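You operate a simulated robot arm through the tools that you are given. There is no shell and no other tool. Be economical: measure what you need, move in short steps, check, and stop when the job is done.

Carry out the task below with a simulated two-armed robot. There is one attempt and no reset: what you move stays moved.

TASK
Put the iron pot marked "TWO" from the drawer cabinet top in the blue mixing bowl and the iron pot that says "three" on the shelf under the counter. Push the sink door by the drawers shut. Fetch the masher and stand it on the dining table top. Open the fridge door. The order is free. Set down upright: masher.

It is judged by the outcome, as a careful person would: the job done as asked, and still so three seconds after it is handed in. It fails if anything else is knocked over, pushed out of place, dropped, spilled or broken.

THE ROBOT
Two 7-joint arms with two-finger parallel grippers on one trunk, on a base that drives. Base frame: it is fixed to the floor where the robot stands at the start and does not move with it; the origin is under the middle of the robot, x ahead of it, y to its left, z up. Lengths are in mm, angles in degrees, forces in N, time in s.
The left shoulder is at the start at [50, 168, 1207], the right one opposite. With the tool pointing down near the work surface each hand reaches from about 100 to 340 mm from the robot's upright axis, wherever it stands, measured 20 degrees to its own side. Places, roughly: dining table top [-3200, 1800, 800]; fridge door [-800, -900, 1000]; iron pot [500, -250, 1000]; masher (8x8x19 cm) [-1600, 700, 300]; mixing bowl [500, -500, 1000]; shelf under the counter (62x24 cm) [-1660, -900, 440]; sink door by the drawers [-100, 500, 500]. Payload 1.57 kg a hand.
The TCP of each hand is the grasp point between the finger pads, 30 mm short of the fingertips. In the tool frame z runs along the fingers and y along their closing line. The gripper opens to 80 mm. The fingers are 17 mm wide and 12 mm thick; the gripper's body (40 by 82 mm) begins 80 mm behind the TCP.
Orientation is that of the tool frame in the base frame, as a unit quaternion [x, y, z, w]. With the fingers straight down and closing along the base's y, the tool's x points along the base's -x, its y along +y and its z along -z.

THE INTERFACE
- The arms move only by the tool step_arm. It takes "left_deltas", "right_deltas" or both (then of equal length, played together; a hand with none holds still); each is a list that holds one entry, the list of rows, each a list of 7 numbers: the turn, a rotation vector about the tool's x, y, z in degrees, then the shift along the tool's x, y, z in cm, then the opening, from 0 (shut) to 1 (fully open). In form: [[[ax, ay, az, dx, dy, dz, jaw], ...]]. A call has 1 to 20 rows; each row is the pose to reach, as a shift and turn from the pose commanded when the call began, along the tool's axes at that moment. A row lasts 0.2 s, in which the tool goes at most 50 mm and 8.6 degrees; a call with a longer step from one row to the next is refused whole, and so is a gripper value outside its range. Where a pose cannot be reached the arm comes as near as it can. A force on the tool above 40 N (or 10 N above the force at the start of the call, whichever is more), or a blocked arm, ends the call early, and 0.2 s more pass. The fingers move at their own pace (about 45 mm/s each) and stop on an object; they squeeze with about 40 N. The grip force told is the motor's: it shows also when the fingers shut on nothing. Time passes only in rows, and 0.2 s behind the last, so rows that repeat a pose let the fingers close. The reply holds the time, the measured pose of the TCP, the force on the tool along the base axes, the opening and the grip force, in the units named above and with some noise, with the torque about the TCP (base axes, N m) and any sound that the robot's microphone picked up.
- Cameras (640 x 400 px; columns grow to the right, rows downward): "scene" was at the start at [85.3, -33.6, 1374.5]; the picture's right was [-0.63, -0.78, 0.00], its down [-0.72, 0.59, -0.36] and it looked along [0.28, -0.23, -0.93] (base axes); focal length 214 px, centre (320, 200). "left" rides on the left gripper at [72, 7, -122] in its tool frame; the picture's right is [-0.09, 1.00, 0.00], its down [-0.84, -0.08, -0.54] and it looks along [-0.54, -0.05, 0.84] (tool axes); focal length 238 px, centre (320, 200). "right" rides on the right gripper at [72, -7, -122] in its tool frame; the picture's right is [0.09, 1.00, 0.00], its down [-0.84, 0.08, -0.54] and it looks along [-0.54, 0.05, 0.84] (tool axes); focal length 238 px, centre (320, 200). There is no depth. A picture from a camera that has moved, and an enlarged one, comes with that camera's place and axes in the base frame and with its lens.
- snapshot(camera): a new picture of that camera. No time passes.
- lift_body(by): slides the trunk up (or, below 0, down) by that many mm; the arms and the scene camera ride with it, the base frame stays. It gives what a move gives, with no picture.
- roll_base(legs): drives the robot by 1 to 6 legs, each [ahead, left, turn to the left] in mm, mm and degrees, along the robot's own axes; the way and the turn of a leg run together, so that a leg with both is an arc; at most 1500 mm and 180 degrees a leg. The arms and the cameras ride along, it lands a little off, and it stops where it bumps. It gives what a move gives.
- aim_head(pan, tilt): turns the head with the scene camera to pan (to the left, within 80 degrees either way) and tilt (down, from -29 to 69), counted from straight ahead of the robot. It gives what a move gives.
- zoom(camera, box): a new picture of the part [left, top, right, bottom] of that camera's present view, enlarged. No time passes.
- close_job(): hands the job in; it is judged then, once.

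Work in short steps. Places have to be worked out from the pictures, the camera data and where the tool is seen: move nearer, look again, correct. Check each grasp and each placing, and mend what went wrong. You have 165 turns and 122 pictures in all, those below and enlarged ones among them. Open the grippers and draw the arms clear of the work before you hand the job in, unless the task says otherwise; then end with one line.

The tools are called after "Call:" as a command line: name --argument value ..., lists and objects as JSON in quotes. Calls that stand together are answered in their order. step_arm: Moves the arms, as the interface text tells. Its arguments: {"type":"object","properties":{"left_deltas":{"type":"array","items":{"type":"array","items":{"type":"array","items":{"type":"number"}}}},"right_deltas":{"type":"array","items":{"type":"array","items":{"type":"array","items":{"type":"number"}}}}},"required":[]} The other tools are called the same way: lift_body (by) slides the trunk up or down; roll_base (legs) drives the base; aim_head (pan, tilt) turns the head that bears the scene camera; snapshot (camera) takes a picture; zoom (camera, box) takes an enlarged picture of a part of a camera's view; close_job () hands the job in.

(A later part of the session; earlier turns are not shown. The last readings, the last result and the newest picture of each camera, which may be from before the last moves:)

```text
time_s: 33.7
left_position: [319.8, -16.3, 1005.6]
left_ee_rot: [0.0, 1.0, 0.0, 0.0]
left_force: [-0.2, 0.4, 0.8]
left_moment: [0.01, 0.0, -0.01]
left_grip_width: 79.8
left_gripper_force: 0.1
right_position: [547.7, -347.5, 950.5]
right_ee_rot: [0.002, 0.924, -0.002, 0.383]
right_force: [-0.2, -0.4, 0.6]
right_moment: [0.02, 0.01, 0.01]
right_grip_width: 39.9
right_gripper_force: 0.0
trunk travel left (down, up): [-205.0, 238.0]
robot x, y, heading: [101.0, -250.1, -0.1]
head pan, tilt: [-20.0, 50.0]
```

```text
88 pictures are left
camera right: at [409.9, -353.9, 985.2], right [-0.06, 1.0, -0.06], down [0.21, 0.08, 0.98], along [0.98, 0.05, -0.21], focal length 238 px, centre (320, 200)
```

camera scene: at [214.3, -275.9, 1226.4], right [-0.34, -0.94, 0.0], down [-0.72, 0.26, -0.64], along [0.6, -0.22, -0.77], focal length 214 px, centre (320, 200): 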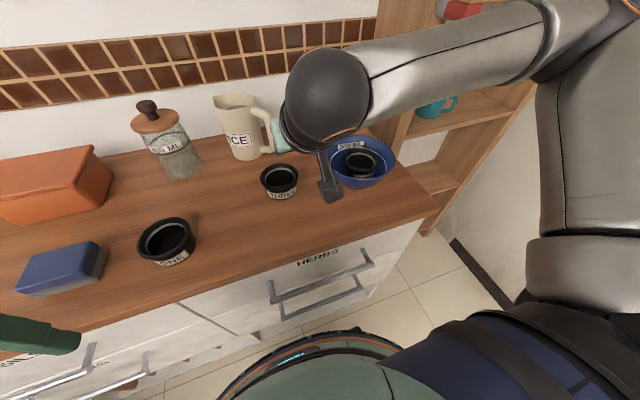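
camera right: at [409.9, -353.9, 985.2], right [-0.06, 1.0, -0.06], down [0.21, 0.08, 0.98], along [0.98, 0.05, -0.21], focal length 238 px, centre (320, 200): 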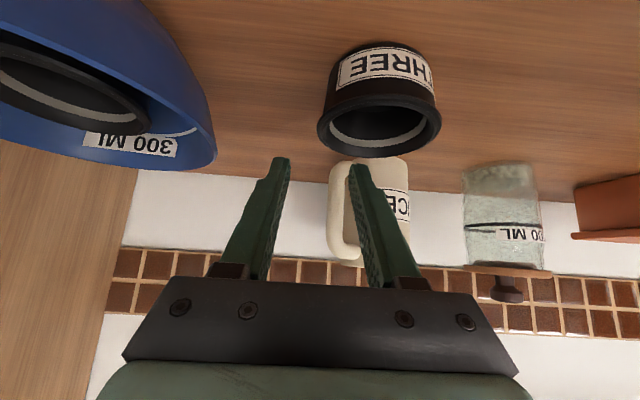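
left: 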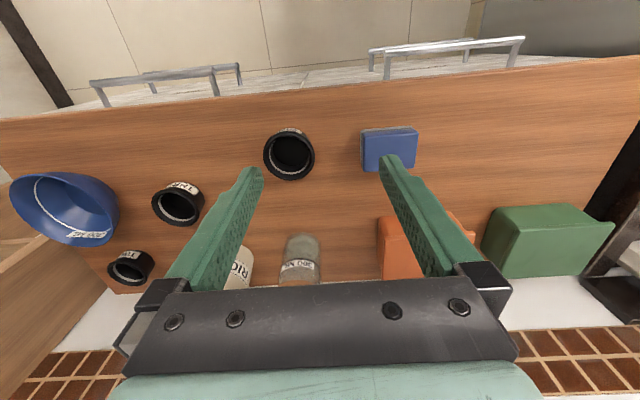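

THREE's centre is confirmed at about [556,-311], so I descend straight onto the wall.

Call:
step_arm --right_deltas '[[[0, 0, 0, 1, 0, 1, 0.5], [0, 0, 0, 2, 0, 2, 0.5], [0, 0, 0, 2.7, 0, 2.6, 0.5], [0, 0, 0, 3.2, 0, 3.1, 0.5], [0, 0, 0, 3.2, 0, 3.1, 0.5]]]'

Call:
snapshot --camera "right"

```text
time_s: 34.9
left_position: [319.3, -17.0, 1004.4]
left_ee_rot: [0.001, 1.0, -0.001, 0.0]
left_force: [0.2, -0.2, -0.3]
left_moment: [-0.01, 0.02, 0.01]
left_grip_width: 79.8
left_gripper_force: 0.1
right_position: [547.2, -354.4, 909.0]
right_ee_rot: [0.001, 0.924, 0.0, 0.382]
right_force: [0.4, 1.3, -0.6]
right_moment: [0.01, 0.0, -0.03]
right_grip_width: 40.2
right_gripper_force: 0.0
right hand out of reach, approached as far as the arm can: row 2, 3, 4, 5
trunk travel left (down, up): [-205.0, 238.0]
robot x, y, heading: [101.5, -251.8, 0.0]
head pan, tilt: [-20.0, 50.0]
```

```text
87 pictures are left
camera right: at [409.2, -360.4, 943.5], right [-0.06, 1.0, -0.06], down [0.21, 0.08, 0.98], along [0.98, 0.05, -0.21], focal length 238 px, centre (320, 200)
```

right: 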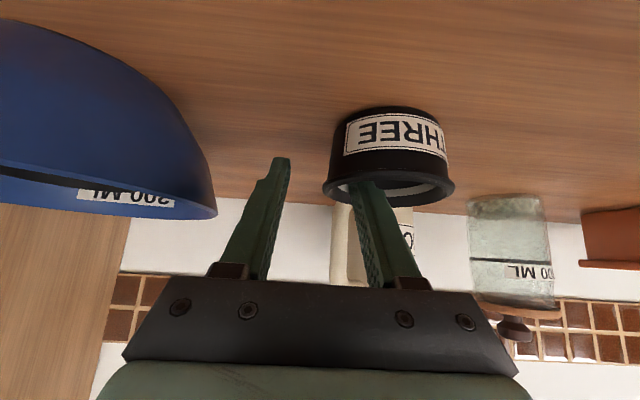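

The inner finger is inside and the outer outside, about 7 mm off centre. I close slowly, which will just slide the pot a few mm.

Call:
step_arm --right_deltas '[[[0, 0, 0, 0, 0, 0, 0.35], [0, 0, 0, 0, 0, 0, 0.22], [0, 0, 0, 0, 0, 0, 0.1], [0, 0, 0, 0, 0, 0, 0], [0, 0, 0, 0, 0, 0, 0]]]'

Call:
snapshot --camera "right"

```text
time_s: 36.1
left_position: [319.7, -16.3, 1004.6]
left_ee_rot: [0.001, 1.0, 0.0, 0.0]
left_force: [-1.2, 0.3, -0.5]
left_moment: [0.0, 0.0, 0.02]
left_grip_width: 79.9
left_gripper_force: 0.0
right_position: [546.5, -354.7, 910.2]
right_ee_rot: [0.002, 0.924, 0.0, 0.383]
right_force: [-0.2, 0.4, 1.7]
right_moment: [0.18, 0.02, 0.02]
right_grip_width: 11.1
right_gripper_force: 28.7
trunk travel left (down, up): [-205.0, 238.0]
robot x, y, heading: [101.0, -249.2, 0.0]
head pan, tilt: [-20.0, 50.0]
```

```text
86 pictures are left
camera right: at [409.2, -360.4, 943.8], right [-0.06, 1.0, -0.06], down [0.21, 0.08, 0.98], along [0.98, 0.05, -0.21], focal length 238 px, centre (320, 200)
```

right: 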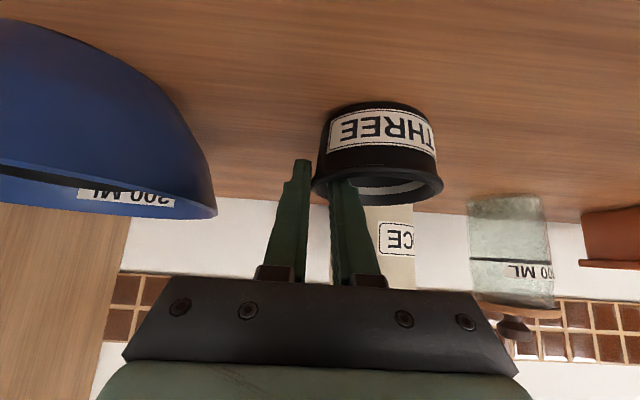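

It is gripped, with a width of 11 mm over the rim bead. I lift straight up.

Call:
step_arm --right_deltas '[[[0, 0, 0, -0.7, 0, -0.7, 0], [0, 0, 0, -2, 0, -2, 0], [0, 0, 0, -4, 0, -4, 0], [0, 0, 0, -6.4, 0, -6.4, 0], [0, 0, 0, -6.4, 0, -6.4, 0]]]'

Call:
snapshot --camera "right"

Call:
snapshot --camera "scene"

```text
time_s: 37.3
left_position: [318.5, -16.1, 1005.5]
left_ee_rot: [0.0, 1.0, 0.0, 0.0]
left_force: [-0.3, -0.5, -0.8]
left_moment: [-0.01, -0.02, -0.01]
left_grip_width: 79.9
left_gripper_force: 0.1
right_position: [546.3, -353.8, 999.3]
right_ee_rot: [0.001, 0.924, -0.001, 0.383]
right_force: [0.1, -0.2, -1.4]
right_moment: [-0.06, 0.01, 0.01]
right_grip_width: 10.5
right_gripper_force: 28.6
trunk travel left (down, up): [-205.0, 238.0]
robot x, y, heading: [95.9, -249.6, -0.2]
head pan, tilt: [-20.0, 50.0]
```

```text
85 pictures are left
camera right: at [408.6, -360.0, 1034.3], right [-0.06, 1.0, -0.07], down [0.21, 0.08, 0.98], along [0.98, 0.05, -0.21], focal length 238 px, centre (320, 200)
```

right: 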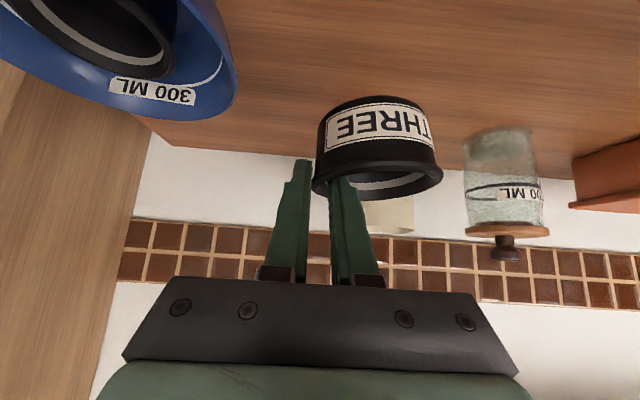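

```text
84 pictures are left
camera scene: at [214.2, -275.8, 1226.4], right [-0.34, -0.94, 0.0], down [-0.72, 0.26, -0.64], along [0.6, -0.22, -0.77], focal length 214 px, centre (320, 200)
```

scene: 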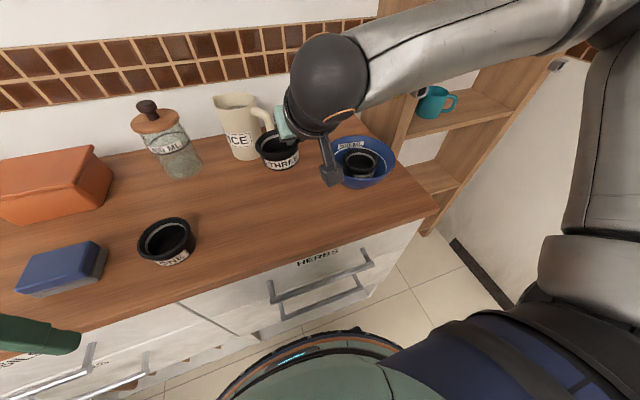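

THREE is held, with only a slight tilt. I retract it toward the robot, then back away from the counter to have room to turn.

Call:
step_arm --right_deltas '[[[0, 0, 0, 0, -1, -3, 0], [0, 0, 0, 1.5, -2, -6, 0], [0, 0, 0, 3.5, -3, -9, 0], [0, 0, 0, 5.5, -4, -12, 0], [0, 0, 0, 7, -5, -14, 0], [0, 0, 0, 7, -5, -14, 0]]]'

Call:
roll_base --legs '[[-350, 0, 0]]'

Call:
aim_head --pan 60 --tilt 40

Call:
snapshot --camera "scene"

Call:
aim_head --pan -80 --tilt 20

Call:
snapshot --camera "scene"

```text
time_s: 38.7
left_position: [320.1, -15.6, 1005.3]
left_ee_rot: [0.001, 1.0, -0.001, 0.001]
left_force: [0.8, -0.7, 0.4]
left_moment: [-0.01, -0.01, -0.01]
left_grip_width: 80.2
left_gripper_force: 0.2
right_position: [404.3, -398.2, 1058.3]
right_ee_rot: [0.001, 0.924, -0.001, 0.382]
right_force: [0.2, -0.6, -1.8]
right_moment: [-0.02, 0.03, -0.02]
right_grip_width: 10.6
right_gripper_force: 28.1
right hand out of reach, approached as far as the arm can: row 5, 6
trunk travel left (down, up): [-205.0, 238.0]
robot x, y, heading: [98.3, -252.7, -0.1]
head pan, tilt: [-20.0, 50.0]
```

```text
time_s: 40.9
left_position: [-30.1, -16.7, 1005.8]
left_ee_rot: [-0.001, 1.0, -0.001, 0.0]
left_force: [-0.2, -0.5, -0.3]
left_moment: [-0.01, -0.01, -0.03]
left_grip_width: 80.0
left_gripper_force: 0.1
right_position: [55.8, -396.5, 1058.0]
right_ee_rot: [0.0, 0.924, 0.0, 0.381]
right_force: [-0.4, -0.1, -2.1]
right_moment: [-0.05, 0.03, -0.01]
right_grip_width: 10.5
right_gripper_force: 28.8
trunk travel left (down, up): [-205.0, 238.0]
robot x, y, heading: [-245.7, -254.3, 0.1]
head pan, tilt: [-20.0, 50.0]
```

```text
time_s: 42.5
left_position: [-29.3, -15.0, 1006.2]
left_ee_rot: [-0.001, 1.0, 0.0, 0.001]
left_force: [0.4, 0.5, 0.1]
left_moment: [0.02, -0.02, 0.03]
left_grip_width: 79.5
left_gripper_force: 0.0
right_position: [56.1, -398.0, 1059.1]
right_ee_rot: [-0.001, 0.924, 0.0, 0.382]
right_force: [-0.9, -0.8, -1.6]
right_moment: [-0.07, 0.02, 0.0]
right_grip_width: 10.7
right_gripper_force: 28.1
trunk travel left (down, up): [-205.0, 238.0]
robot x, y, heading: [-247.8, -250.5, -0.2]
head pan, tilt: [60.0, 40.0]
```

```text
83 pictures are left
camera scene: at [-163.6, -175.4, 1240.6], right [0.87, -0.5, 0.0], down [-0.32, -0.56, -0.77], along [0.38, 0.66, -0.64], focal length 214 px, centre (320, 200)
```

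scene: 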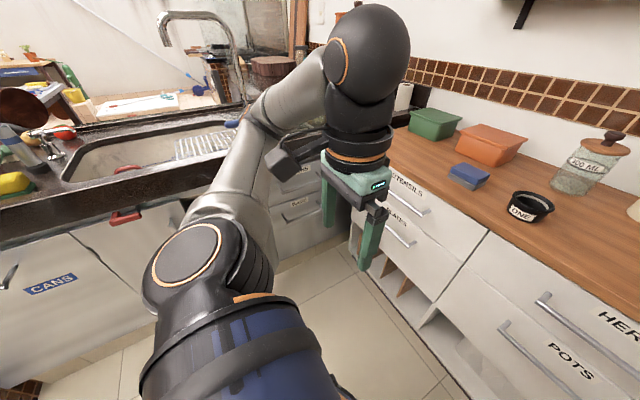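

```text
time_s: 44.7
left_position: [-28.3, -14.8, 1005.8]
left_ee_rot: [0.0, 1.0, -0.001, 0.0]
left_force: [0.5, 0.6, 0.5]
left_moment: [0.01, -0.03, -0.02]
left_grip_width: 79.9
left_gripper_force: 0.0
right_position: [57.0, -399.4, 1058.5]
right_ee_rot: [-0.001, 0.924, 0.001, 0.382]
right_force: [-0.2, -0.2, -1.9]
right_moment: [-0.02, 0.02, 0.04]
right_grip_width: 10.5
right_gripper_force: 27.8
trunk travel left (down, up): [-205.0, 238.0]
robot x, y, heading: [-247.0, -250.1, 0.1]
head pan, tilt: [-80.0, 20.0]
```

```text
82 pictures are left
camera scene: at [-189.8, -340.7, 1272.0], right [-0.98, -0.17, 0.0], down [-0.06, 0.34, -0.94], along [0.16, -0.93, -0.34], focal length 214 px, centre (320, 200)
```

scene: 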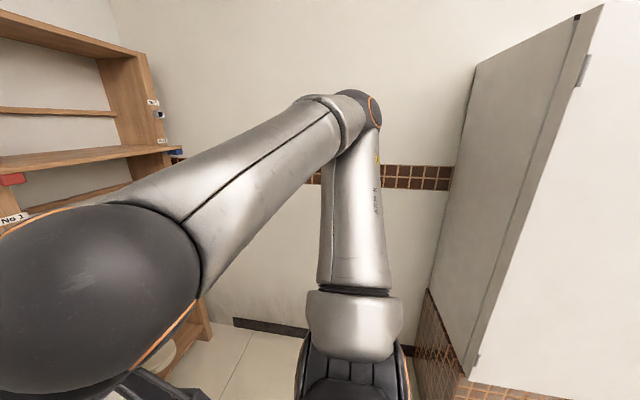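

The fridge is ahead on the right, hinged on its +x side. I drive back along the aisle and look back at the sink doors from there.

Call:
roll_base --legs '[[-450, 0, 0]]'

Call:
aim_head --pan 50 --tilt 35

Call:
snapshot --camera "scene"

Call:
aim_head --pan -80 --tilt 25

Call:
snapshot --camera "scene"

```text
time_s: 47.4
left_position: [-479.2, -15.9, 1005.5]
left_ee_rot: [0.001, 1.0, 0.0, 0.0]
left_force: [0.1, -0.3, 1.3]
left_moment: [-0.03, 0.03, 0.01]
left_grip_width: 80.0
left_gripper_force: 0.0
right_position: [-394.6, -398.3, 1058.7]
right_ee_rot: [0.002, 0.924, -0.001, 0.382]
right_force: [-0.3, 0.1, -1.1]
right_moment: [-0.03, 0.04, 0.0]
right_grip_width: 10.4
right_gripper_force: 28.6
trunk travel left (down, up): [-205.0, 238.0]
robot x, y, heading: [-701.0, -250.9, -0.4]
head pan, tilt: [-80.0, 20.0]
```

```text
time_s: 49.5
left_position: [-479.3, -15.7, 1004.3]
left_ee_rot: [0.001, 1.0, 0.0, 0.001]
left_force: [0.2, 0.1, -1.6]
left_moment: [0.03, -0.03, -0.02]
left_grip_width: 80.1
left_gripper_force: 0.1
right_position: [-394.8, -398.5, 1057.4]
right_ee_rot: [0.002, 0.924, -0.001, 0.382]
right_force: [0.1, -0.7, -2.7]
right_moment: [-0.07, 0.01, 0.04]
right_grip_width: 10.6
right_gripper_force: 28.6
trunk travel left (down, up): [-205.0, 238.0]
robot x, y, heading: [-702.2, -251.9, -0.4]
head pan, tilt: [50.0, 35.0]
```

```text
81 pictures are left
camera scene: at [-600.5, -181.4, 1248.2], right [0.76, -0.65, 0.0], down [-0.37, -0.44, -0.82], along [0.53, 0.63, -0.57], focal length 214 px, centre (320, 200)
```

scene: 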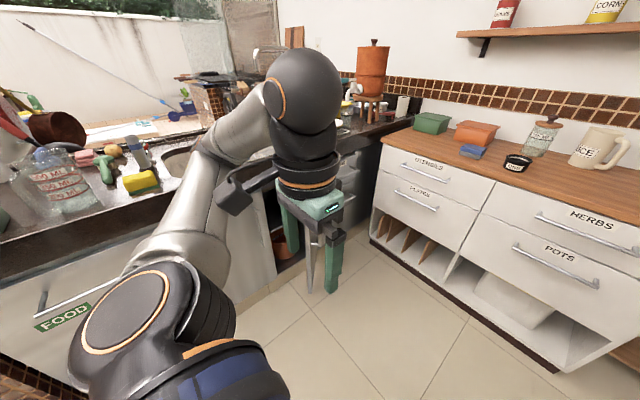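

```text
time_s: 51.6
left_position: [-479.3, -14.8, 1004.6]
left_ee_rot: [0.0, 1.0, 0.0, 0.001]
left_force: [0.7, -0.1, -0.6]
left_moment: [0.04, 0.03, -0.04]
left_grip_width: 79.9
left_gripper_force: 0.1
right_position: [-395.2, -399.2, 1058.3]
right_ee_rot: [0.002, 0.924, -0.001, 0.382]
right_force: [-0.2, 1.2, -1.1]
right_moment: [-0.07, -0.01, 0.0]
right_grip_width: 10.3
right_gripper_force: 28.1
trunk travel left (down, up): [-205.0, 238.0]
robot x, y, heading: [-699.2, -251.1, -0.1]
head pan, tilt: [-80.0, 25.0]
```

```text
80 pictures are left
camera scene: at [-641.6, -339.4, 1263.9], right [-0.99, -0.17, 0.0], down [-0.07, 0.42, -0.91], along [0.16, -0.89, -0.42], focal length 214 px, centre (320, 200)
```

scene: 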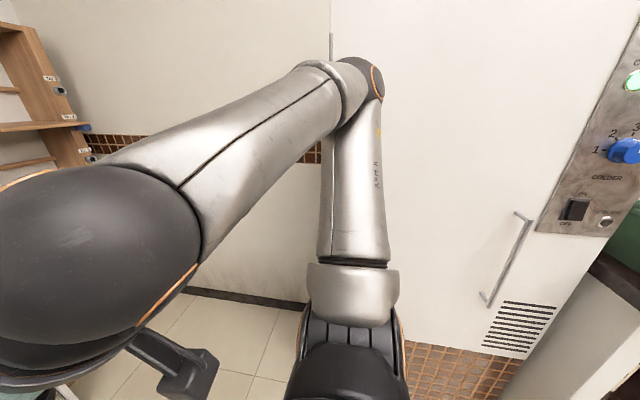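

The fridge handle is on the door's -x side, at about [-1075,-900], z 690–1000. I turn right 90° to face the fridge and shelf side, then look toward the shelf.

Call:
roll_base --legs '[[0, 0, -90]]'

Call:
aim_head --pan -60 --tilt 30

Call:
snapshot --camera "scene"

Call:
aim_head --pan 10 --tilt 30

Call:
snapshot --camera "scene"

```text
time_s: 55.9
left_position: [-467.2, -473.0, 1005.6]
left_ee_rot: [0.711, 0.704, 0.0, 0.0]
left_force: [0.3, 0.8, -0.7]
left_moment: [-0.02, 0.02, 0.03]
left_grip_width: 80.2
left_gripper_force: 0.1
right_position: [-850.4, -553.8, 1058.9]
right_ee_rot: [0.657, 0.65, -0.271, 0.269]
right_force: [0.4, -0.3, -1.4]
right_moment: [0.03, 0.06, 0.0]
right_grip_width: 10.0
right_gripper_force: 28.1
trunk travel left (down, up): [-205.0, 238.0]
robot x, y, heading: [-699.9, -247.4, -90.9]
head pan, tilt: [-80.0, 25.0]
```

```text
time_s: 56.7
left_position: [-467.4, -471.7, 1005.3]
left_ee_rot: [0.712, 0.702, 0.0, 0.0]
left_force: [-0.4, -0.8, -0.9]
left_moment: [-0.01, 0.02, 0.03]
left_grip_width: 79.9
left_gripper_force: 0.1
right_position: [-851.0, -553.9, 1058.2]
right_ee_rot: [0.658, 0.649, -0.273, 0.268]
right_force: [-0.5, 0.5, -0.9]
right_moment: [0.04, 0.07, 0.0]
right_grip_width: 10.6
right_gripper_force: 28.7
trunk travel left (down, up): [-205.0, 238.0]
robot x, y, heading: [-698.7, -248.0, -90.9]
head pan, tilt: [-60.0, 30.0]
```

```text
79 pictures are left
camera scene: at [-776.9, -332.8, 1256.0], right [-0.49, 0.87, 0.0], down [0.44, 0.24, -0.87], along [-0.76, -0.42, -0.5], focal length 214 px, centre (320, 200)
```

scene: 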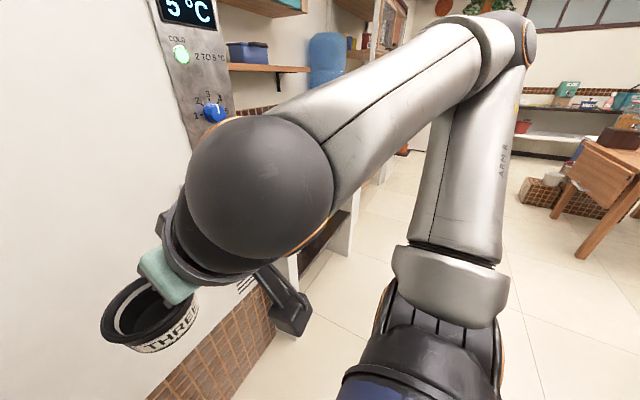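

```text
time_s: 58.1
left_position: [-467.3, -471.8, 1006.4]
left_ee_rot: [0.711, 0.703, 0.0, 0.0]
left_force: [0.6, 0.7, -0.7]
left_moment: [0.01, -0.01, 0.0]
left_grip_width: 79.9
left_gripper_force: 0.1
right_position: [-852.2, -553.8, 1057.9]
right_ee_rot: [0.658, 0.649, -0.272, 0.268]
right_force: [0.5, -0.5, -2.2]
right_moment: [0.03, 0.03, 0.01]
right_grip_width: 10.2
right_gripper_force: 28.7
trunk travel left (down, up): [-205.0, 238.0]
robot x, y, heading: [-701.5, -249.6, -90.7]
head pan, tilt: [10.0, 30.0]
```

```text
78 pictures are left
camera scene: at [-683.4, -377.9, 1256.0], right [-0.99, -0.16, 0.0], down [-0.08, 0.49, -0.87], along [0.14, -0.85, -0.5], focal length 214 px, centre (320, 200)
```

scene: 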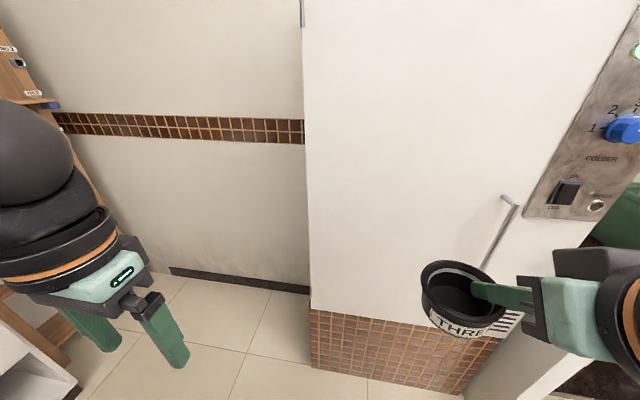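

The aisle to the shelf is clear, with the counter front at y≈-840. I sidestep right 900 mm to x≈-1600 and look at the shelf.

Call:
roll_base --legs '[[0, -900, 0]]'

Call:
aim_head --pan 0 --tilt 40

Call:
snapshot --camera "scene"

```text
time_s: 66.3
left_position: [-1362.2, -459.2, 1005.6]
left_ee_rot: [0.713, 0.701, 0.001, 0.0]
left_force: [-0.1, -0.2, -0.1]
left_moment: [0.0, -0.01, -0.03]
left_grip_width: 79.7
left_gripper_force: 0.1
right_position: [-1746.0, -537.1, 1058.4]
right_ee_rot: [0.66, 0.647, -0.273, 0.267]
right_force: [-0.1, 0.3, -0.9]
right_moment: [0.01, 0.06, 0.06]
right_grip_width: 10.3
right_gripper_force: 28.2
trunk travel left (down, up): [-205.0, 238.0]
robot x, y, heading: [-1592.7, -233.4, -91.2]
head pan, tilt: [10.0, 30.0]
```

```text
time_s: 67.0
left_position: [-1361.4, -459.5, 1006.5]
left_ee_rot: [0.713, 0.701, 0.0, 0.0]
left_force: [-0.4, -0.7, -0.5]
left_moment: [-0.03, 0.01, 0.03]
left_grip_width: 79.8
left_gripper_force: 0.0
right_position: [-1746.1, -538.2, 1058.0]
right_ee_rot: [0.66, 0.647, -0.273, 0.267]
right_force: [0.1, 0.1, -1.2]
right_moment: [0.03, 0.05, 0.01]
right_grip_width: 10.3
right_gripper_force: 28.3
trunk travel left (down, up): [-205.0, 238.0]
robot x, y, heading: [-1588.0, -236.7, -91.3]
head pan, tilt: [0.0, 40.0]
```

```text
77 pictures are left
camera scene: at [-1593.0, -359.3, 1240.7], right [-1.0, 0.02, 0.0], down [0.01, 0.64, -0.77], along [-0.01, -0.77, -0.64], focal length 214 px, centre (320, 200)
```

scene: 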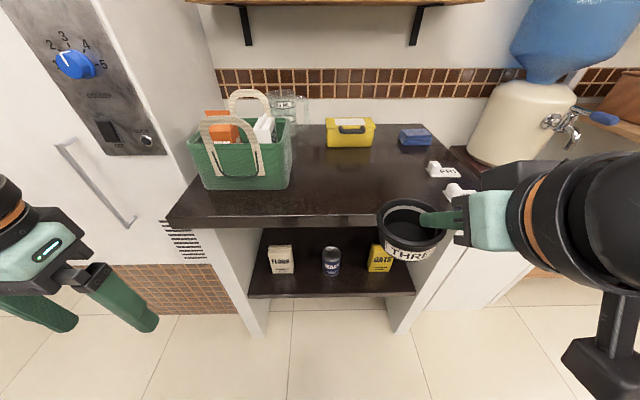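

The shelf holds flour, a jar and oats. There is free room between the jar and the oats, around [-1735,-812], and the shelf front is at y≈-765. I lower the trunk, then lower the pot while it's still clear of the counter.

Call:
lift_body --by -200

Call:
step_arm --right_deltas '[[[0, 0, 0, 3, 0, 3, 0], [0, 0, 0, 6, 0, 6, 0], [0, 0, 0, 9, 0, 9, 0], [0, 0, 0, 12, 0, 12, 0], [0, 0, 0, 15, 0, 15, 0], [0, 0, 0, 18, 0, 18, 0], [0, 0, 0, 20.5, 0, 20.5, 0], [0, 0, 0, 20.5, 0, 20.5, 0]]]'

Call:
snapshot --camera "scene"

Call:
snapshot --camera "right"

```text
time_s: 69.2
left_position: [-1360.8, -460.2, 804.2]
left_ee_rot: [0.714, 0.7, -0.001, 0.0]
left_force: [-0.6, -0.1, -0.8]
left_moment: [0.03, 0.01, 0.0]
left_grip_width: 80.0
left_gripper_force: 0.2
right_position: [-1745.0, -537.0, 859.1]
right_ee_rot: [0.66, 0.647, -0.273, 0.267]
right_force: [0.2, 0.5, -1.7]
right_moment: [0.02, 0.05, 0.01]
right_grip_width: 10.1
right_gripper_force: 28.0
trunk travel left (down, up): [-5.0, 438.0]
robot x, y, heading: [-1592.7, -232.5, -90.9]
head pan, tilt: [0.0, 40.0]
```

```text
time_s: 71.0
left_position: [-1361.6, -459.3, 804.7]
left_ee_rot: [0.713, 0.701, 0.001, 0.0]
left_force: [0.8, -0.3, 0.3]
left_moment: [0.0, 0.0, 0.03]
left_grip_width: 80.0
left_gripper_force: 0.0
right_position: [-1777.1, -615.1, 583.5]
right_ee_rot: [0.661, 0.647, -0.272, 0.267]
right_force: [0.6, 0.4, -1.4]
right_moment: [0.02, 0.09, -0.03]
right_grip_width: 10.1
right_gripper_force: 28.0
right hand out of reach, approached as far as the arm can: row 1, 2, 3, 4, 5, 6, 7, 8
trunk travel left (down, up): [-5.0, 438.0]
robot x, y, heading: [-1591.2, -232.2, -91.2]
head pan, tilt: [0.0, 40.0]
```

```text
76 pictures are left
camera scene: at [-1593.1, -359.2, 1040.6], right [-1.0, 0.02, 0.0], down [0.01, 0.64, -0.77], along [-0.01, -0.77, -0.64], focal length 214 px, centre (320, 200)
```

scene: 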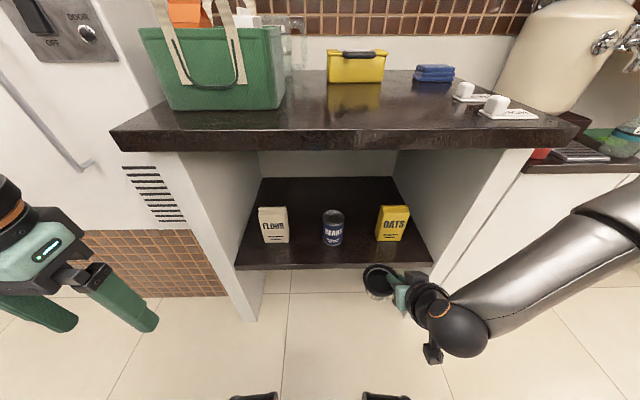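

```text
75 pictures are left
camera right: at [-1782.4, -476.8, 618.8], right [1.0, 0.05, -0.06], down [0.07, -0.21, 0.97], along [0.03, -0.98, -0.22], focal length 238 px, centre (320, 200)
```

right: 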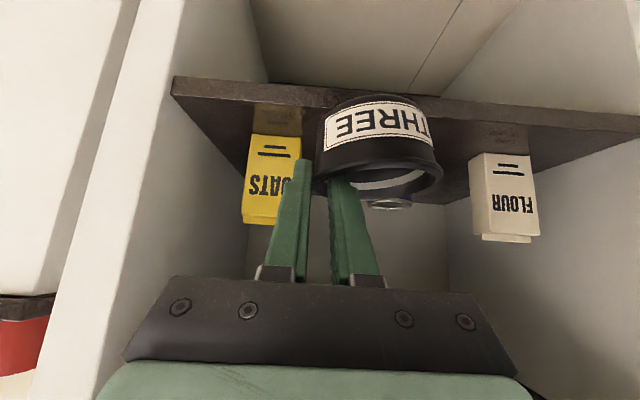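

The shelf front edge is at y≈-755. The gap between BEANS and OATS runs from x -1685 to -1800, so the pot centre should be at about [-1742,-803]. I roll ahead 90 mm; the pot bottom, at z≈521, clears the shelf.

Call:
roll_base --legs '[[90, 0, 0]]'

Call:
step_arm --right_deltas '[[[0, 0, 0, -2, 0, 2, 0], [0, 0, 0, -4, 0, 4, 0], [0, 0, 0, -6, 0, 6, 0], [0, 0, 0, -6, 0, 6, 0]]]'

Call:
snapshot --camera "scene"

Call:
snapshot --camera "right"

```text
time_s: 72.1
left_position: [-1362.9, -546.8, 805.3]
left_ee_rot: [0.714, 0.7, -0.001, -0.001]
left_force: [0.5, -0.3, 0.2]
left_moment: [0.0, 0.0, -0.02]
left_grip_width: 80.0
left_gripper_force: 0.1
right_position: [-1778.7, -702.6, 584.0]
right_ee_rot: [0.66, 0.647, -0.272, 0.268]
right_force: [0.4, 0.5, -1.1]
right_moment: [0.01, 0.1, 0.02]
right_grip_width: 10.1
right_gripper_force: 28.3
trunk travel left (down, up): [-5.0, 438.0]
robot x, y, heading: [-1591.5, -322.3, -90.9]
head pan, tilt: [0.0, 40.0]
```

```text
time_s: 73.1
left_position: [-1362.8, -547.4, 805.2]
left_ee_rot: [0.713, 0.701, 0.001, 0.0]
left_force: [-0.5, -0.5, 0.3]
left_moment: [-0.01, 0.02, 0.01]
left_grip_width: 80.1
left_gripper_force: 0.1
right_position: [-1779.5, -787.9, 583.1]
right_ee_rot: [0.66, 0.647, -0.272, 0.267]
right_force: [0.0, -0.1, -2.4]
right_moment: [0.04, 0.04, -0.04]
right_grip_width: 10.0
right_gripper_force: 27.9
trunk travel left (down, up): [-5.0, 438.0]
robot x, y, heading: [-1595.2, -321.3, -91.2]
head pan, tilt: [0.0, 40.0]
```

```text
74 pictures are left
camera scene: at [-1594.7, -447.4, 1040.6], right [-1.0, 0.02, 0.0], down [0.01, 0.64, -0.77], along [-0.01, -0.77, -0.64], focal length 214 px, centre (320, 200)
```

scene: 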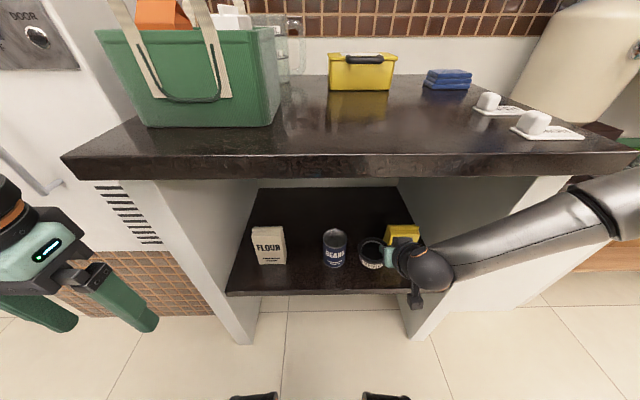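

```text
73 pictures are left
camera right: at [-1785.2, -650.6, 618.5], right [1.0, 0.05, -0.06], down [0.07, -0.21, 0.97], along [0.03, -0.98, -0.22], focal length 238 px, centre (320, 200)
```

right: 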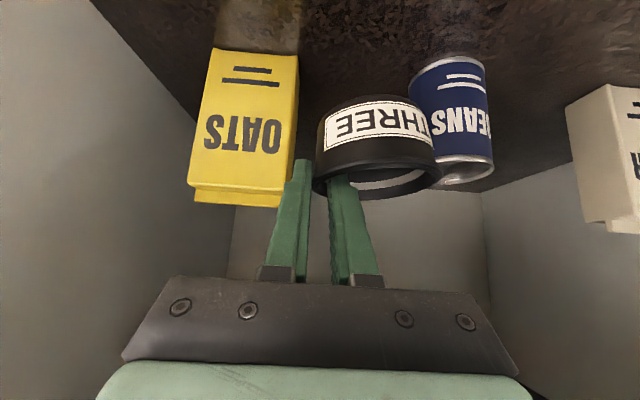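

The pot is between BEANS and OATS with about 25 mm clearance to each, and just inside the front edge. I lower it 65 mm first, then in small steps.

Call:
step_arm --right_deltas '[[[0, 0, 0, 1.2, 0, 1.9, 0], [0, 0, 0, 2.8, 0, 3.5, 0], [0, 0, 0, 4.2, 0, 4.9, 0], [0, 0, 0, 4.2, 0, 4.9, 0]]]'

Call:
snapshot --camera "right"

Call:
zoom --camera "scene" --box '[220, 180, 460, 330]'

```text
time_s: 74.1
left_position: [-1362.5, -548.0, 804.3]
left_ee_rot: [0.714, 0.701, 0.0, 0.0]
left_force: [-0.8, 0.0, -0.3]
left_moment: [0.01, 0.01, -0.02]
left_grip_width: 80.0
left_gripper_force: 0.1
right_position: [-1807.6, -786.4, 551.6]
right_ee_rot: [0.659, 0.648, -0.271, 0.269]
right_force: [-0.8, 0.3, -1.0]
right_moment: [0.0, 0.02, 0.01]
right_grip_width: 10.0
right_gripper_force: 28.6
right hand out of reach, approached as far as the arm can: row 1, 2, 3, 4
trunk travel left (down, up): [-5.0, 438.0]
robot x, y, heading: [-1592.0, -322.6, -91.2]
head pan, tilt: [0.0, 40.0]
```

```text
72 pictures are left
camera right: at [-1812.9, -648.7, 588.0], right [1.0, 0.05, -0.06], down [0.07, -0.21, 0.97], along [0.03, -0.98, -0.22], focal length 238 px, centre (320, 200)
```

right: 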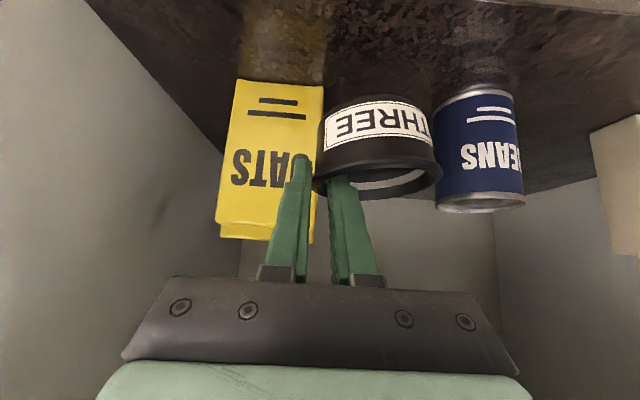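

```text
2.67 times, centred on (340, 255) of scene
camera zoom: at [-1594.7, -447.4, 1040.6], right [-1.0, 0.02, 0.0], down [0.01, 0.64, -0.77], along [-0.01, -0.77, -0.64], focal length 572 px, centre (267, 53)
```

zoom: 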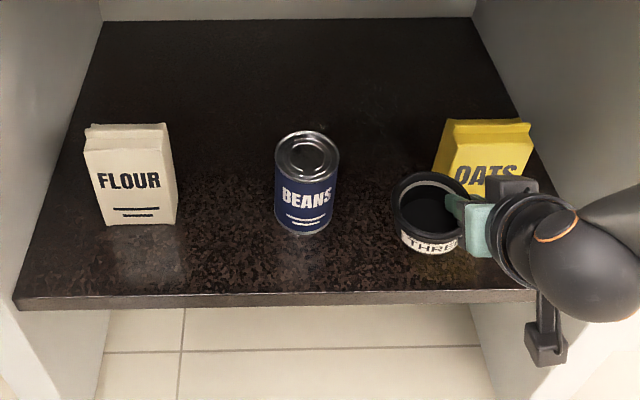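

The arm hits a near-side limit here; farther forward it can go lower. I back the base 100 mm, then extend the arm forward by the same amount and recentre in x.

Call:
roll_base --legs '[[-100, 0, 0]]'

Call:
step_arm --right_deltas '[[[0, 0, 0, -1, 2.0, 1, 0], [0, 0, 0, -3, 3.0, 3, 0], [0, 0, 0, -5, 3.0, 5, 0], [0, 0, 0, -7.5, 3.0, 7.5, 0], [0, 0, 0, -7.5, 3.0, 7.5, 0]]]'

```text
time_s: 75.3
left_position: [-1361.6, -448.0, 804.6]
left_ee_rot: [0.713, 0.701, 0.0, 0.001]
left_force: [-0.2, 0.4, -0.1]
left_moment: [0.04, 0.01, -0.01]
left_grip_width: 80.0
left_gripper_force: 0.1
right_position: [-1806.0, -686.5, 553.9]
right_ee_rot: [0.66, 0.647, -0.272, 0.267]
right_force: [-0.8, -0.5, -2.1]
right_moment: [0.03, 0.05, -0.03]
right_grip_width: 10.4
right_gripper_force: 28.2
trunk travel left (down, up): [-5.0, 438.0]
robot x, y, heading: [-1594.1, -223.0, -91.0]
head pan, tilt: [0.0, 40.0]
```

```text
time_s: 76.5
left_position: [-1361.1, -447.9, 805.0]
left_ee_rot: [0.713, 0.701, 0.0, 0.0]
left_force: [0.5, -0.2, 0.2]
left_moment: [0.01, 0.02, 0.03]
left_grip_width: 80.0
left_gripper_force: 0.1
right_position: [-1805.7, -773.1, 585.2]
right_ee_rot: [0.659, 0.648, -0.272, 0.267]
right_force: [-0.2, 0.0, -1.3]
right_moment: [0.07, 0.05, -0.02]
right_grip_width: 10.2
right_gripper_force: 27.9
right hand out of reach, approached as far as the arm can: row 1, 2, 3, 4, 5
trunk travel left (down, up): [-5.0, 438.0]
robot x, y, heading: [-1592.9, -221.5, -90.9]
head pan, tilt: [0.0, 40.0]
```

The limit is lateral: the hand can go lower when it's further outboard. I back out, shift the base 85 mm left, then move the hand outboard and nearer, testing the low height outside the shelf.

Call:
roll_base --legs '[[-100, 0, 0], [0, 85, 0]]'

Call:
step_arm --right_deltas '[[[0, 0, 0, 2, -2, -2, 0], [0, 0, 0, 4, -4, -4, 0], [0, 0, 0, 6, -5.5, -6, 0], [0, 0, 0, 8, -5.7, -7.5, 0], [0, 0, 0, 10.5, -5.7, -5, 0], [0, 0, 0, 13, -5.7, -2.5, 0], [0, 0, 0, 13, -5.7, -2.5, 0]]]'

```text
time_s: 78.6
left_position: [-1275.9, -350.3, 805.0]
left_ee_rot: [0.714, 0.7, 0.0, -0.001]
left_force: [0.3, -0.6, 0.1]
left_moment: [0.0, 0.0, -0.01]
left_grip_width: 80.1
left_gripper_force: 0.1
right_position: [-1720.6, -673.0, 583.9]
right_ee_rot: [0.661, 0.647, -0.272, 0.267]
right_force: [0.6, -0.3, -2.0]
right_moment: [0.01, 0.07, 0.02]
right_grip_width: 10.3
right_gripper_force: 28.2
trunk travel left (down, up): [-5.0, 438.0]
robot x, y, heading: [-1504.0, -125.5, -91.3]
head pan, tilt: [0.0, 40.0]
```

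```text
time_s: 80.2
left_position: [-1276.1, -349.7, 804.2]
left_ee_rot: [0.714, 0.7, 0.0, 0.001]
left_force: [0.5, 0.0, -0.1]
left_moment: [0.04, 0.01, -0.01]
left_grip_width: 80.1
left_gripper_force: 0.0
right_position: [-1772.1, -577.2, 553.8]
right_ee_rot: [0.661, 0.647, -0.271, 0.265]
right_force: [0.5, -0.2, -1.4]
right_moment: [0.0, 0.05, 0.03]
right_grip_width: 10.3
right_gripper_force: 28.0
right hand out of reach, approached as far as the arm can: row 5, 6, 7
trunk travel left (down, up): [-5.0, 438.0]
robot x, y, heading: [-1505.1, -125.8, -91.3]
head pan, tilt: [0.0, 40.0]
```

With this wrist posture the limit is z≈550. The forearm comes in from the right, so yawing the tool about the vertical (fingers pointing forward-left) should ease the wrist. I test a 30° yaw while lowering.

Call:
step_arm --right_deltas '[[[-5.3, 0, -5.3, 0, 0, 0, 0], [-10.6, 0, -10.6, 0, 0, 0, 0], [-15.9, 0, -15.9, 0, 0, 0, 0], [-21.2, 0, -21.2, 0, 0, 0, 0], [-21.2, 0, -21.2, 1.6, 0, 1.6, 0], [-21.2, 0, -21.2, 3.2, 0, 3.2, 0], [-21.2, 0, -21.2, 3.2, 0, 3.2, 0]]]'

Call:
snapshot --camera "scene"

```text
time_s: 81.8
left_position: [-1274.5, -349.5, 804.5]
left_ee_rot: [0.714, 0.7, 0.0, 0.001]
left_force: [0.1, -0.3, -0.2]
left_moment: [-0.02, -0.03, 0.02]
left_grip_width: 80.1
left_gripper_force: 0.0
right_position: [-1782.9, -575.9, 538.1]
right_ee_rot: [0.47, 0.796, -0.192, 0.328]
right_force: [0.3, 0.0, -1.2]
right_moment: [0.01, 0.05, 0.02]
right_grip_width: 10.2
right_gripper_force: 28.4
right hand out of reach, approached as far as the arm can: row 1, 2, 5, 6, 7
trunk travel left (down, up): [-5.0, 438.0]
robot x, y, heading: [-1508.7, -124.3, -91.0]
head pan, tilt: [0.0, 40.0]
```

```text
70 pictures are left
camera scene: at [-1506.5, -249.4, 1040.6], right [-1.0, 0.02, 0.0], down [0.01, 0.64, -0.77], along [-0.02, -0.77, -0.64], focal length 214 px, centre (320, 200)
```

scene: 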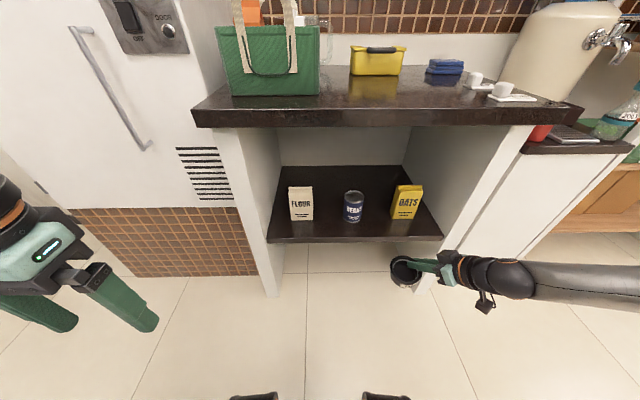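

Yawing helped (z 538). I try 25° more yaw and continue lowering.

Call:
step_arm --right_deltas '[[[-5.3, 0, -5.3, 0, 0, 0, 0], [-10.6, 0, -10.6, 0, 0, 0, 0], [-15.9, 0, -15.9, 0, 0, 0, 0], [-21.2, 0, -21.2, 0, 0, 0, 0], [-21.2, 0, -21.2, 1.6, 0, 1.6, 0], [-21.2, 0, -21.2, 2.8, 0, 2.8, 0], [-21.2, 0, -21.2, 2.8, 0, 2.8, 0]]]'

```text
time_s: 83.4
left_position: [-1276.2, -349.8, 805.0]
left_ee_rot: [0.714, 0.7, -0.001, 0.0]
left_force: [0.0, 1.1, -0.4]
left_moment: [0.01, 0.02, 0.0]
left_grip_width: 80.0
left_gripper_force: 0.0
right_position: [-1779.0, -571.3, 500.8]
right_ee_rot: [0.248, 0.89, -0.092, 0.371]
right_force: [0.4, 0.5, -2.1]
right_moment: [-0.05, 0.05, 0.01]
right_grip_width: 10.1
right_gripper_force: 28.2
right hand out of reach, approached as far as the arm can: row 6
trunk travel left (down, up): [-5.0, 438.0]
robot x, y, heading: [-1506.9, -127.2, -91.2]
head pan, tilt: [0.0, 40.0]
```

That works: z≈501 at 60° yaw. I ease the yaw back by 10° for better clearance to OATS, and check it still holds low.

Call:
step_arm --right_deltas '[[[3.5, 0, 3.5, -0.2, 0, -0.2, 0], [7, 0, 7, -0.3, 0, -0.3, 0], [7, 0, 7, -0.3, 0, -0.3, 0]]]'

Call:
zoom --camera "scene" --box '[250, 160, 530, 340]'

Call:
snapshot --camera "right"

```text
time_s: 84.2
left_position: [-1274.9, -351.3, 805.3]
left_ee_rot: [0.714, 0.7, 0.001, 0.0]
left_force: [-0.5, 0.6, 0.8]
left_moment: [-0.01, -0.01, -0.01]
left_grip_width: 80.0
left_gripper_force: 0.1
right_position: [-1782.4, -576.6, 503.3]
right_ee_rot: [0.326, 0.865, -0.134, 0.358]
right_force: [0.7, -0.8, -2.2]
right_moment: [-0.03, 0.04, -0.01]
right_grip_width: 9.9
right_gripper_force: 28.6
trunk travel left (down, up): [-5.0, 438.0]
robot x, y, heading: [-1507.0, -125.9, -91.2]
head pan, tilt: [0.0, 40.0]
```

```text
2.22 times, centred on (390, 250) of scene
camera zoom: at [-1506.5, -249.4, 1040.6], right [-1.0, 0.02, 0.0], down [0.01, 0.64, -0.77], along [-0.02, -0.77, -0.64], focal length 477 px, centre (164, 89)
```

zoom: 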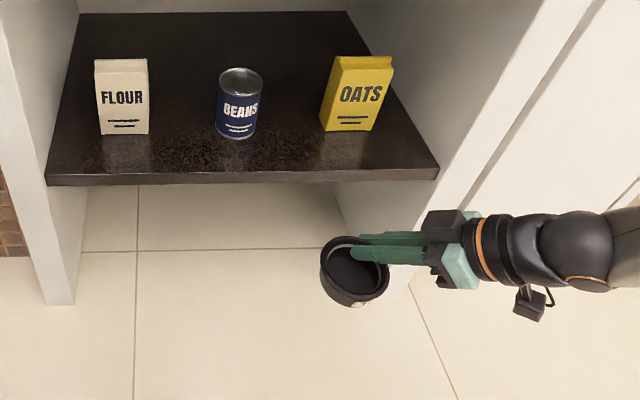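

```text
68 pictures are left
camera right: at [-1890.6, -490.4, 537.9], right [0.61, 0.79, -0.06], down [0.21, -0.08, 0.97], along [0.77, -0.6, -0.21], focal length 238 px, centre (320, 200)
```

right: 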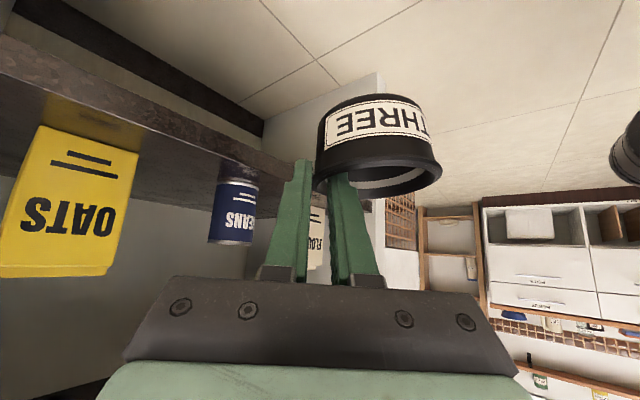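

Good: z≈503 is reachable at ~48° yaw, and the forearm trails back toward the robot. I raise 40 mm and drive the pot in over the shelf in front of the BEANS–OATS gap.

Call:
step_arm --right_deltas '[[[0, 0, 0, -1.5, 0, -1.5, 0], [0, 0, 0, -3, 0, -3, 0], [0, 0, 0, -3, 0, -3, 0]]]'

Call:
roll_base --legs '[[225, 15, 0]]'

Call:
zoom --camera "scene" --box '[220, 160, 500, 340]'

Call:
snapshot --camera "right"

```text
time_s: 85.0
left_position: [-1275.0, -350.1, 805.1]
left_ee_rot: [0.714, 0.7, 0.0, 0.0]
left_force: [0.2, 0.4, -0.2]
left_moment: [0.03, 0.03, 0.0]
left_grip_width: 79.6
left_gripper_force: 0.1
right_position: [-1782.7, -576.8, 545.7]
right_ee_rot: [0.324, 0.865, -0.132, 0.359]
right_force: [0.4, -0.7, -2.2]
right_moment: [-0.03, 0.06, 0.02]
right_grip_width: 9.9
right_gripper_force: 27.7
trunk travel left (down, up): [-5.0, 438.0]
robot x, y, heading: [-1504.3, -125.3, -91.2]
head pan, tilt: [0.0, 40.0]
```

```text
time_s: 86.7
left_position: [-1264.9, -574.7, 805.2]
left_ee_rot: [0.714, 0.701, 0.0, 0.0]
left_force: [-0.1, 1.2, 0.8]
left_moment: [0.01, 0.02, -0.02]
left_grip_width: 80.3
left_gripper_force: 0.1
right_position: [-1771.7, -800.1, 545.4]
right_ee_rot: [0.325, 0.865, -0.133, 0.358]
right_force: [0.8, 0.3, -1.6]
right_moment: [-0.04, 0.01, -0.03]
right_grip_width: 9.9
right_gripper_force: 28.1
trunk travel left (down, up): [-5.0, 438.0]
robot x, y, heading: [-1495.7, -350.6, -91.0]
head pan, tilt: [0.0, 40.0]
```

```text
2.22 times, centred on (360, 250) of scene
camera zoom: at [-1495.8, -474.3, 1040.6], right [-1.0, 0.02, 0.0], down [0.01, 0.64, -0.77], along [-0.01, -0.77, -0.64], focal length 477 px, centre (231, 89)
```

zoom: 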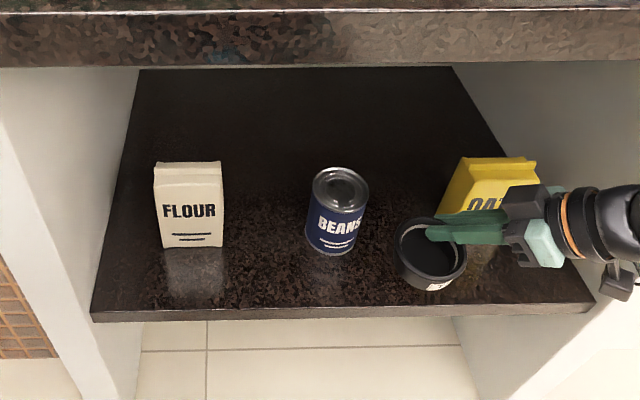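

```text
66 pictures are left
camera right: at [-1879.5, -716.5, 580.6], right [0.6, 0.79, -0.06], down [0.21, -0.08, 0.97], along [0.77, -0.6, -0.21], focal length 238 px, centre (320, 200)
```

right: 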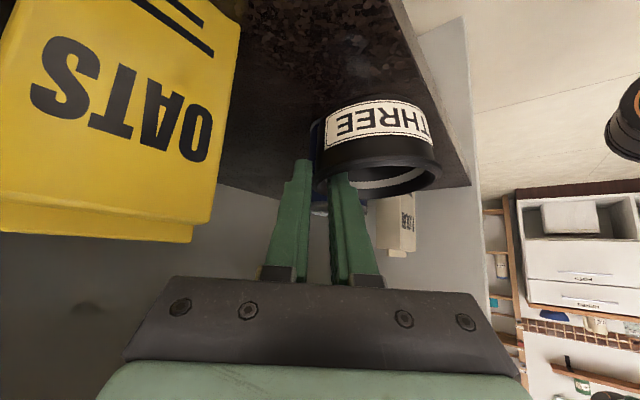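

The pot is above the shelf front, in front of the gap. I move it 18 mm deeper, then lower until contact.

Call:
step_arm --right_deltas '[[[0, 0, 0, -0.85, -1.35, 0.85, 0], [0, 0, 0, 0.4, -1.35, 2.1, 0], [0, 0, 0, 1.1, -1.35, 2.8, 0], [0, 0, 0, 1.5, -1.35, 3.2, 0], [0, 0, 0, 1.8, -1.35, 3.5, 0]]]'

Call:
zoom --camera "scene" --box '[320, 190, 480, 310]'

```text
time_s: 87.9
left_position: [-1264.9, -574.3, 805.1]
left_ee_rot: [0.714, 0.7, 0.0, 0.0]
left_force: [0.3, 0.1, 0.5]
left_moment: [0.0, -0.02, -0.01]
left_grip_width: 80.3
left_gripper_force: 0.2
right_position: [-1770.6, -820.3, 507.9]
right_ee_rot: [0.324, 0.865, -0.133, 0.358]
right_force: [-0.8, 0.3, -0.9]
right_moment: [0.0, 0.03, 0.01]
right_grip_width: 10.1
right_gripper_force: 28.5
trunk travel left (down, up): [-5.0, 438.0]
robot x, y, heading: [-1495.2, -356.0, -91.1]
head pan, tilt: [0.0, 40.0]
```

```text
3.33 times, centred on (400, 250) of scene
camera zoom: at [-1495.8, -474.4, 1040.6], right [-1.0, 0.02, 0.0], down [0.01, 0.64, -0.77], along [-0.01, -0.77, -0.64], focal length 715 px, centre (53, 33)
```

zoom: 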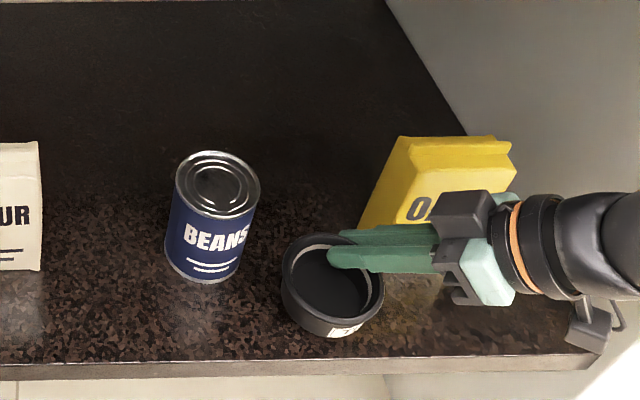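

The pot is almost at the shelf. I lower it in 3 mm steps until the force reads contact.

Call:
step_arm --right_deltas '[[[0, 0, 0, 0.25, 0, 0.25, 0], [0, 0, 0, 0.5, 0, 0.5, 0], [0, 0, 0, 0.5, 0, 0.5, 0]]]'

```text
time_s: 88.7
left_position: [-1264.6, -575.0, 806.1]
left_ee_rot: [0.713, 0.701, 0.0, 0.0]
left_force: [0.3, -0.1, 0.3]
left_moment: [0.01, 0.0, 0.03]
left_grip_width: 79.9
left_gripper_force: 0.2
right_position: [-1772.3, -819.6, 500.1]
right_ee_rot: [0.324, 0.866, -0.133, 0.358]
right_force: [0.3, 0.5, -2.0]
right_moment: [-0.06, 0.05, 0.0]
right_grip_width: 10.1
right_gripper_force: 28.2
trunk travel left (down, up): [-5.0, 438.0]
robot x, y, heading: [-1499.4, -351.8, -91.2]
head pan, tilt: [0.0, 40.0]
```

Not touching yet, so I continue in small steps.

Call:
step_arm --right_deltas '[[[0, 0, 0, 0.25, 0, 0.25, 0], [0, 0, 0, 0.5, 0, 0.5, 0], [0, 0, 0, 0.5, 0, 0.5, 0]]]'

Call:
snapshot --camera "right"

Call:
zoom --camera "scene" --box '[320, 190, 480, 310]'

```text
time_s: 89.5
left_position: [-1264.1, -575.7, 805.3]
left_ee_rot: [0.714, 0.7, 0.0, -0.001]
left_force: [0.1, 0.8, 0.3]
left_moment: [0.01, -0.01, -0.01]
left_grip_width: 79.8
left_gripper_force: 0.0
right_position: [-1771.0, -816.7, 497.7]
right_ee_rot: [0.324, 0.866, -0.133, 0.358]
right_force: [0.9, 0.2, -2.2]
right_moment: [-0.03, 0.06, 0.0]
right_grip_width: 9.9
right_gripper_force: 27.8
right hand out of reach, approached as far as the arm can: row 2, 3
trunk travel left (down, up): [-5.0, 438.0]
robot x, y, heading: [-1493.9, -351.8, -91.1]
head pan, tilt: [0.0, 40.0]
```

```text
64 pictures are left
camera right: at [-1879.4, -732.5, 533.0], right [0.6, 0.79, -0.06], down [0.21, -0.08, 0.97], along [0.77, -0.6, -0.21], focal length 238 px, centre (320, 200)
```

right: 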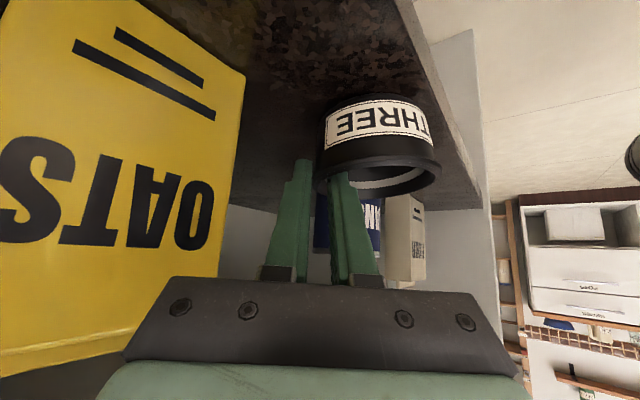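

```text
3.33 times, centred on (400, 250) of scene
camera zoom: at [-1495.8, -474.4, 1040.6], right [-1.0, 0.02, 0.0], down [0.01, 0.64, -0.77], along [-0.01, -0.77, -0.64], focal length 715 px, centre (53, 33)
```

zoom: 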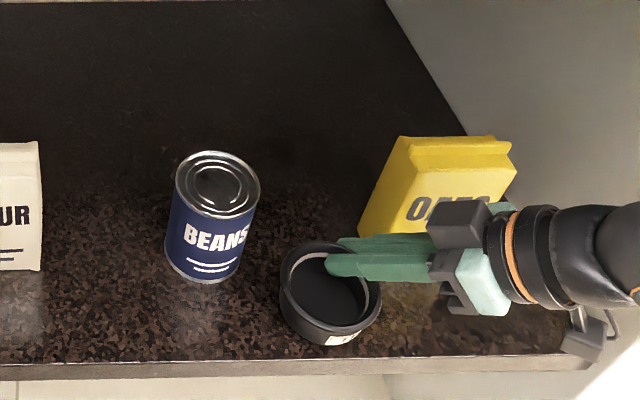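

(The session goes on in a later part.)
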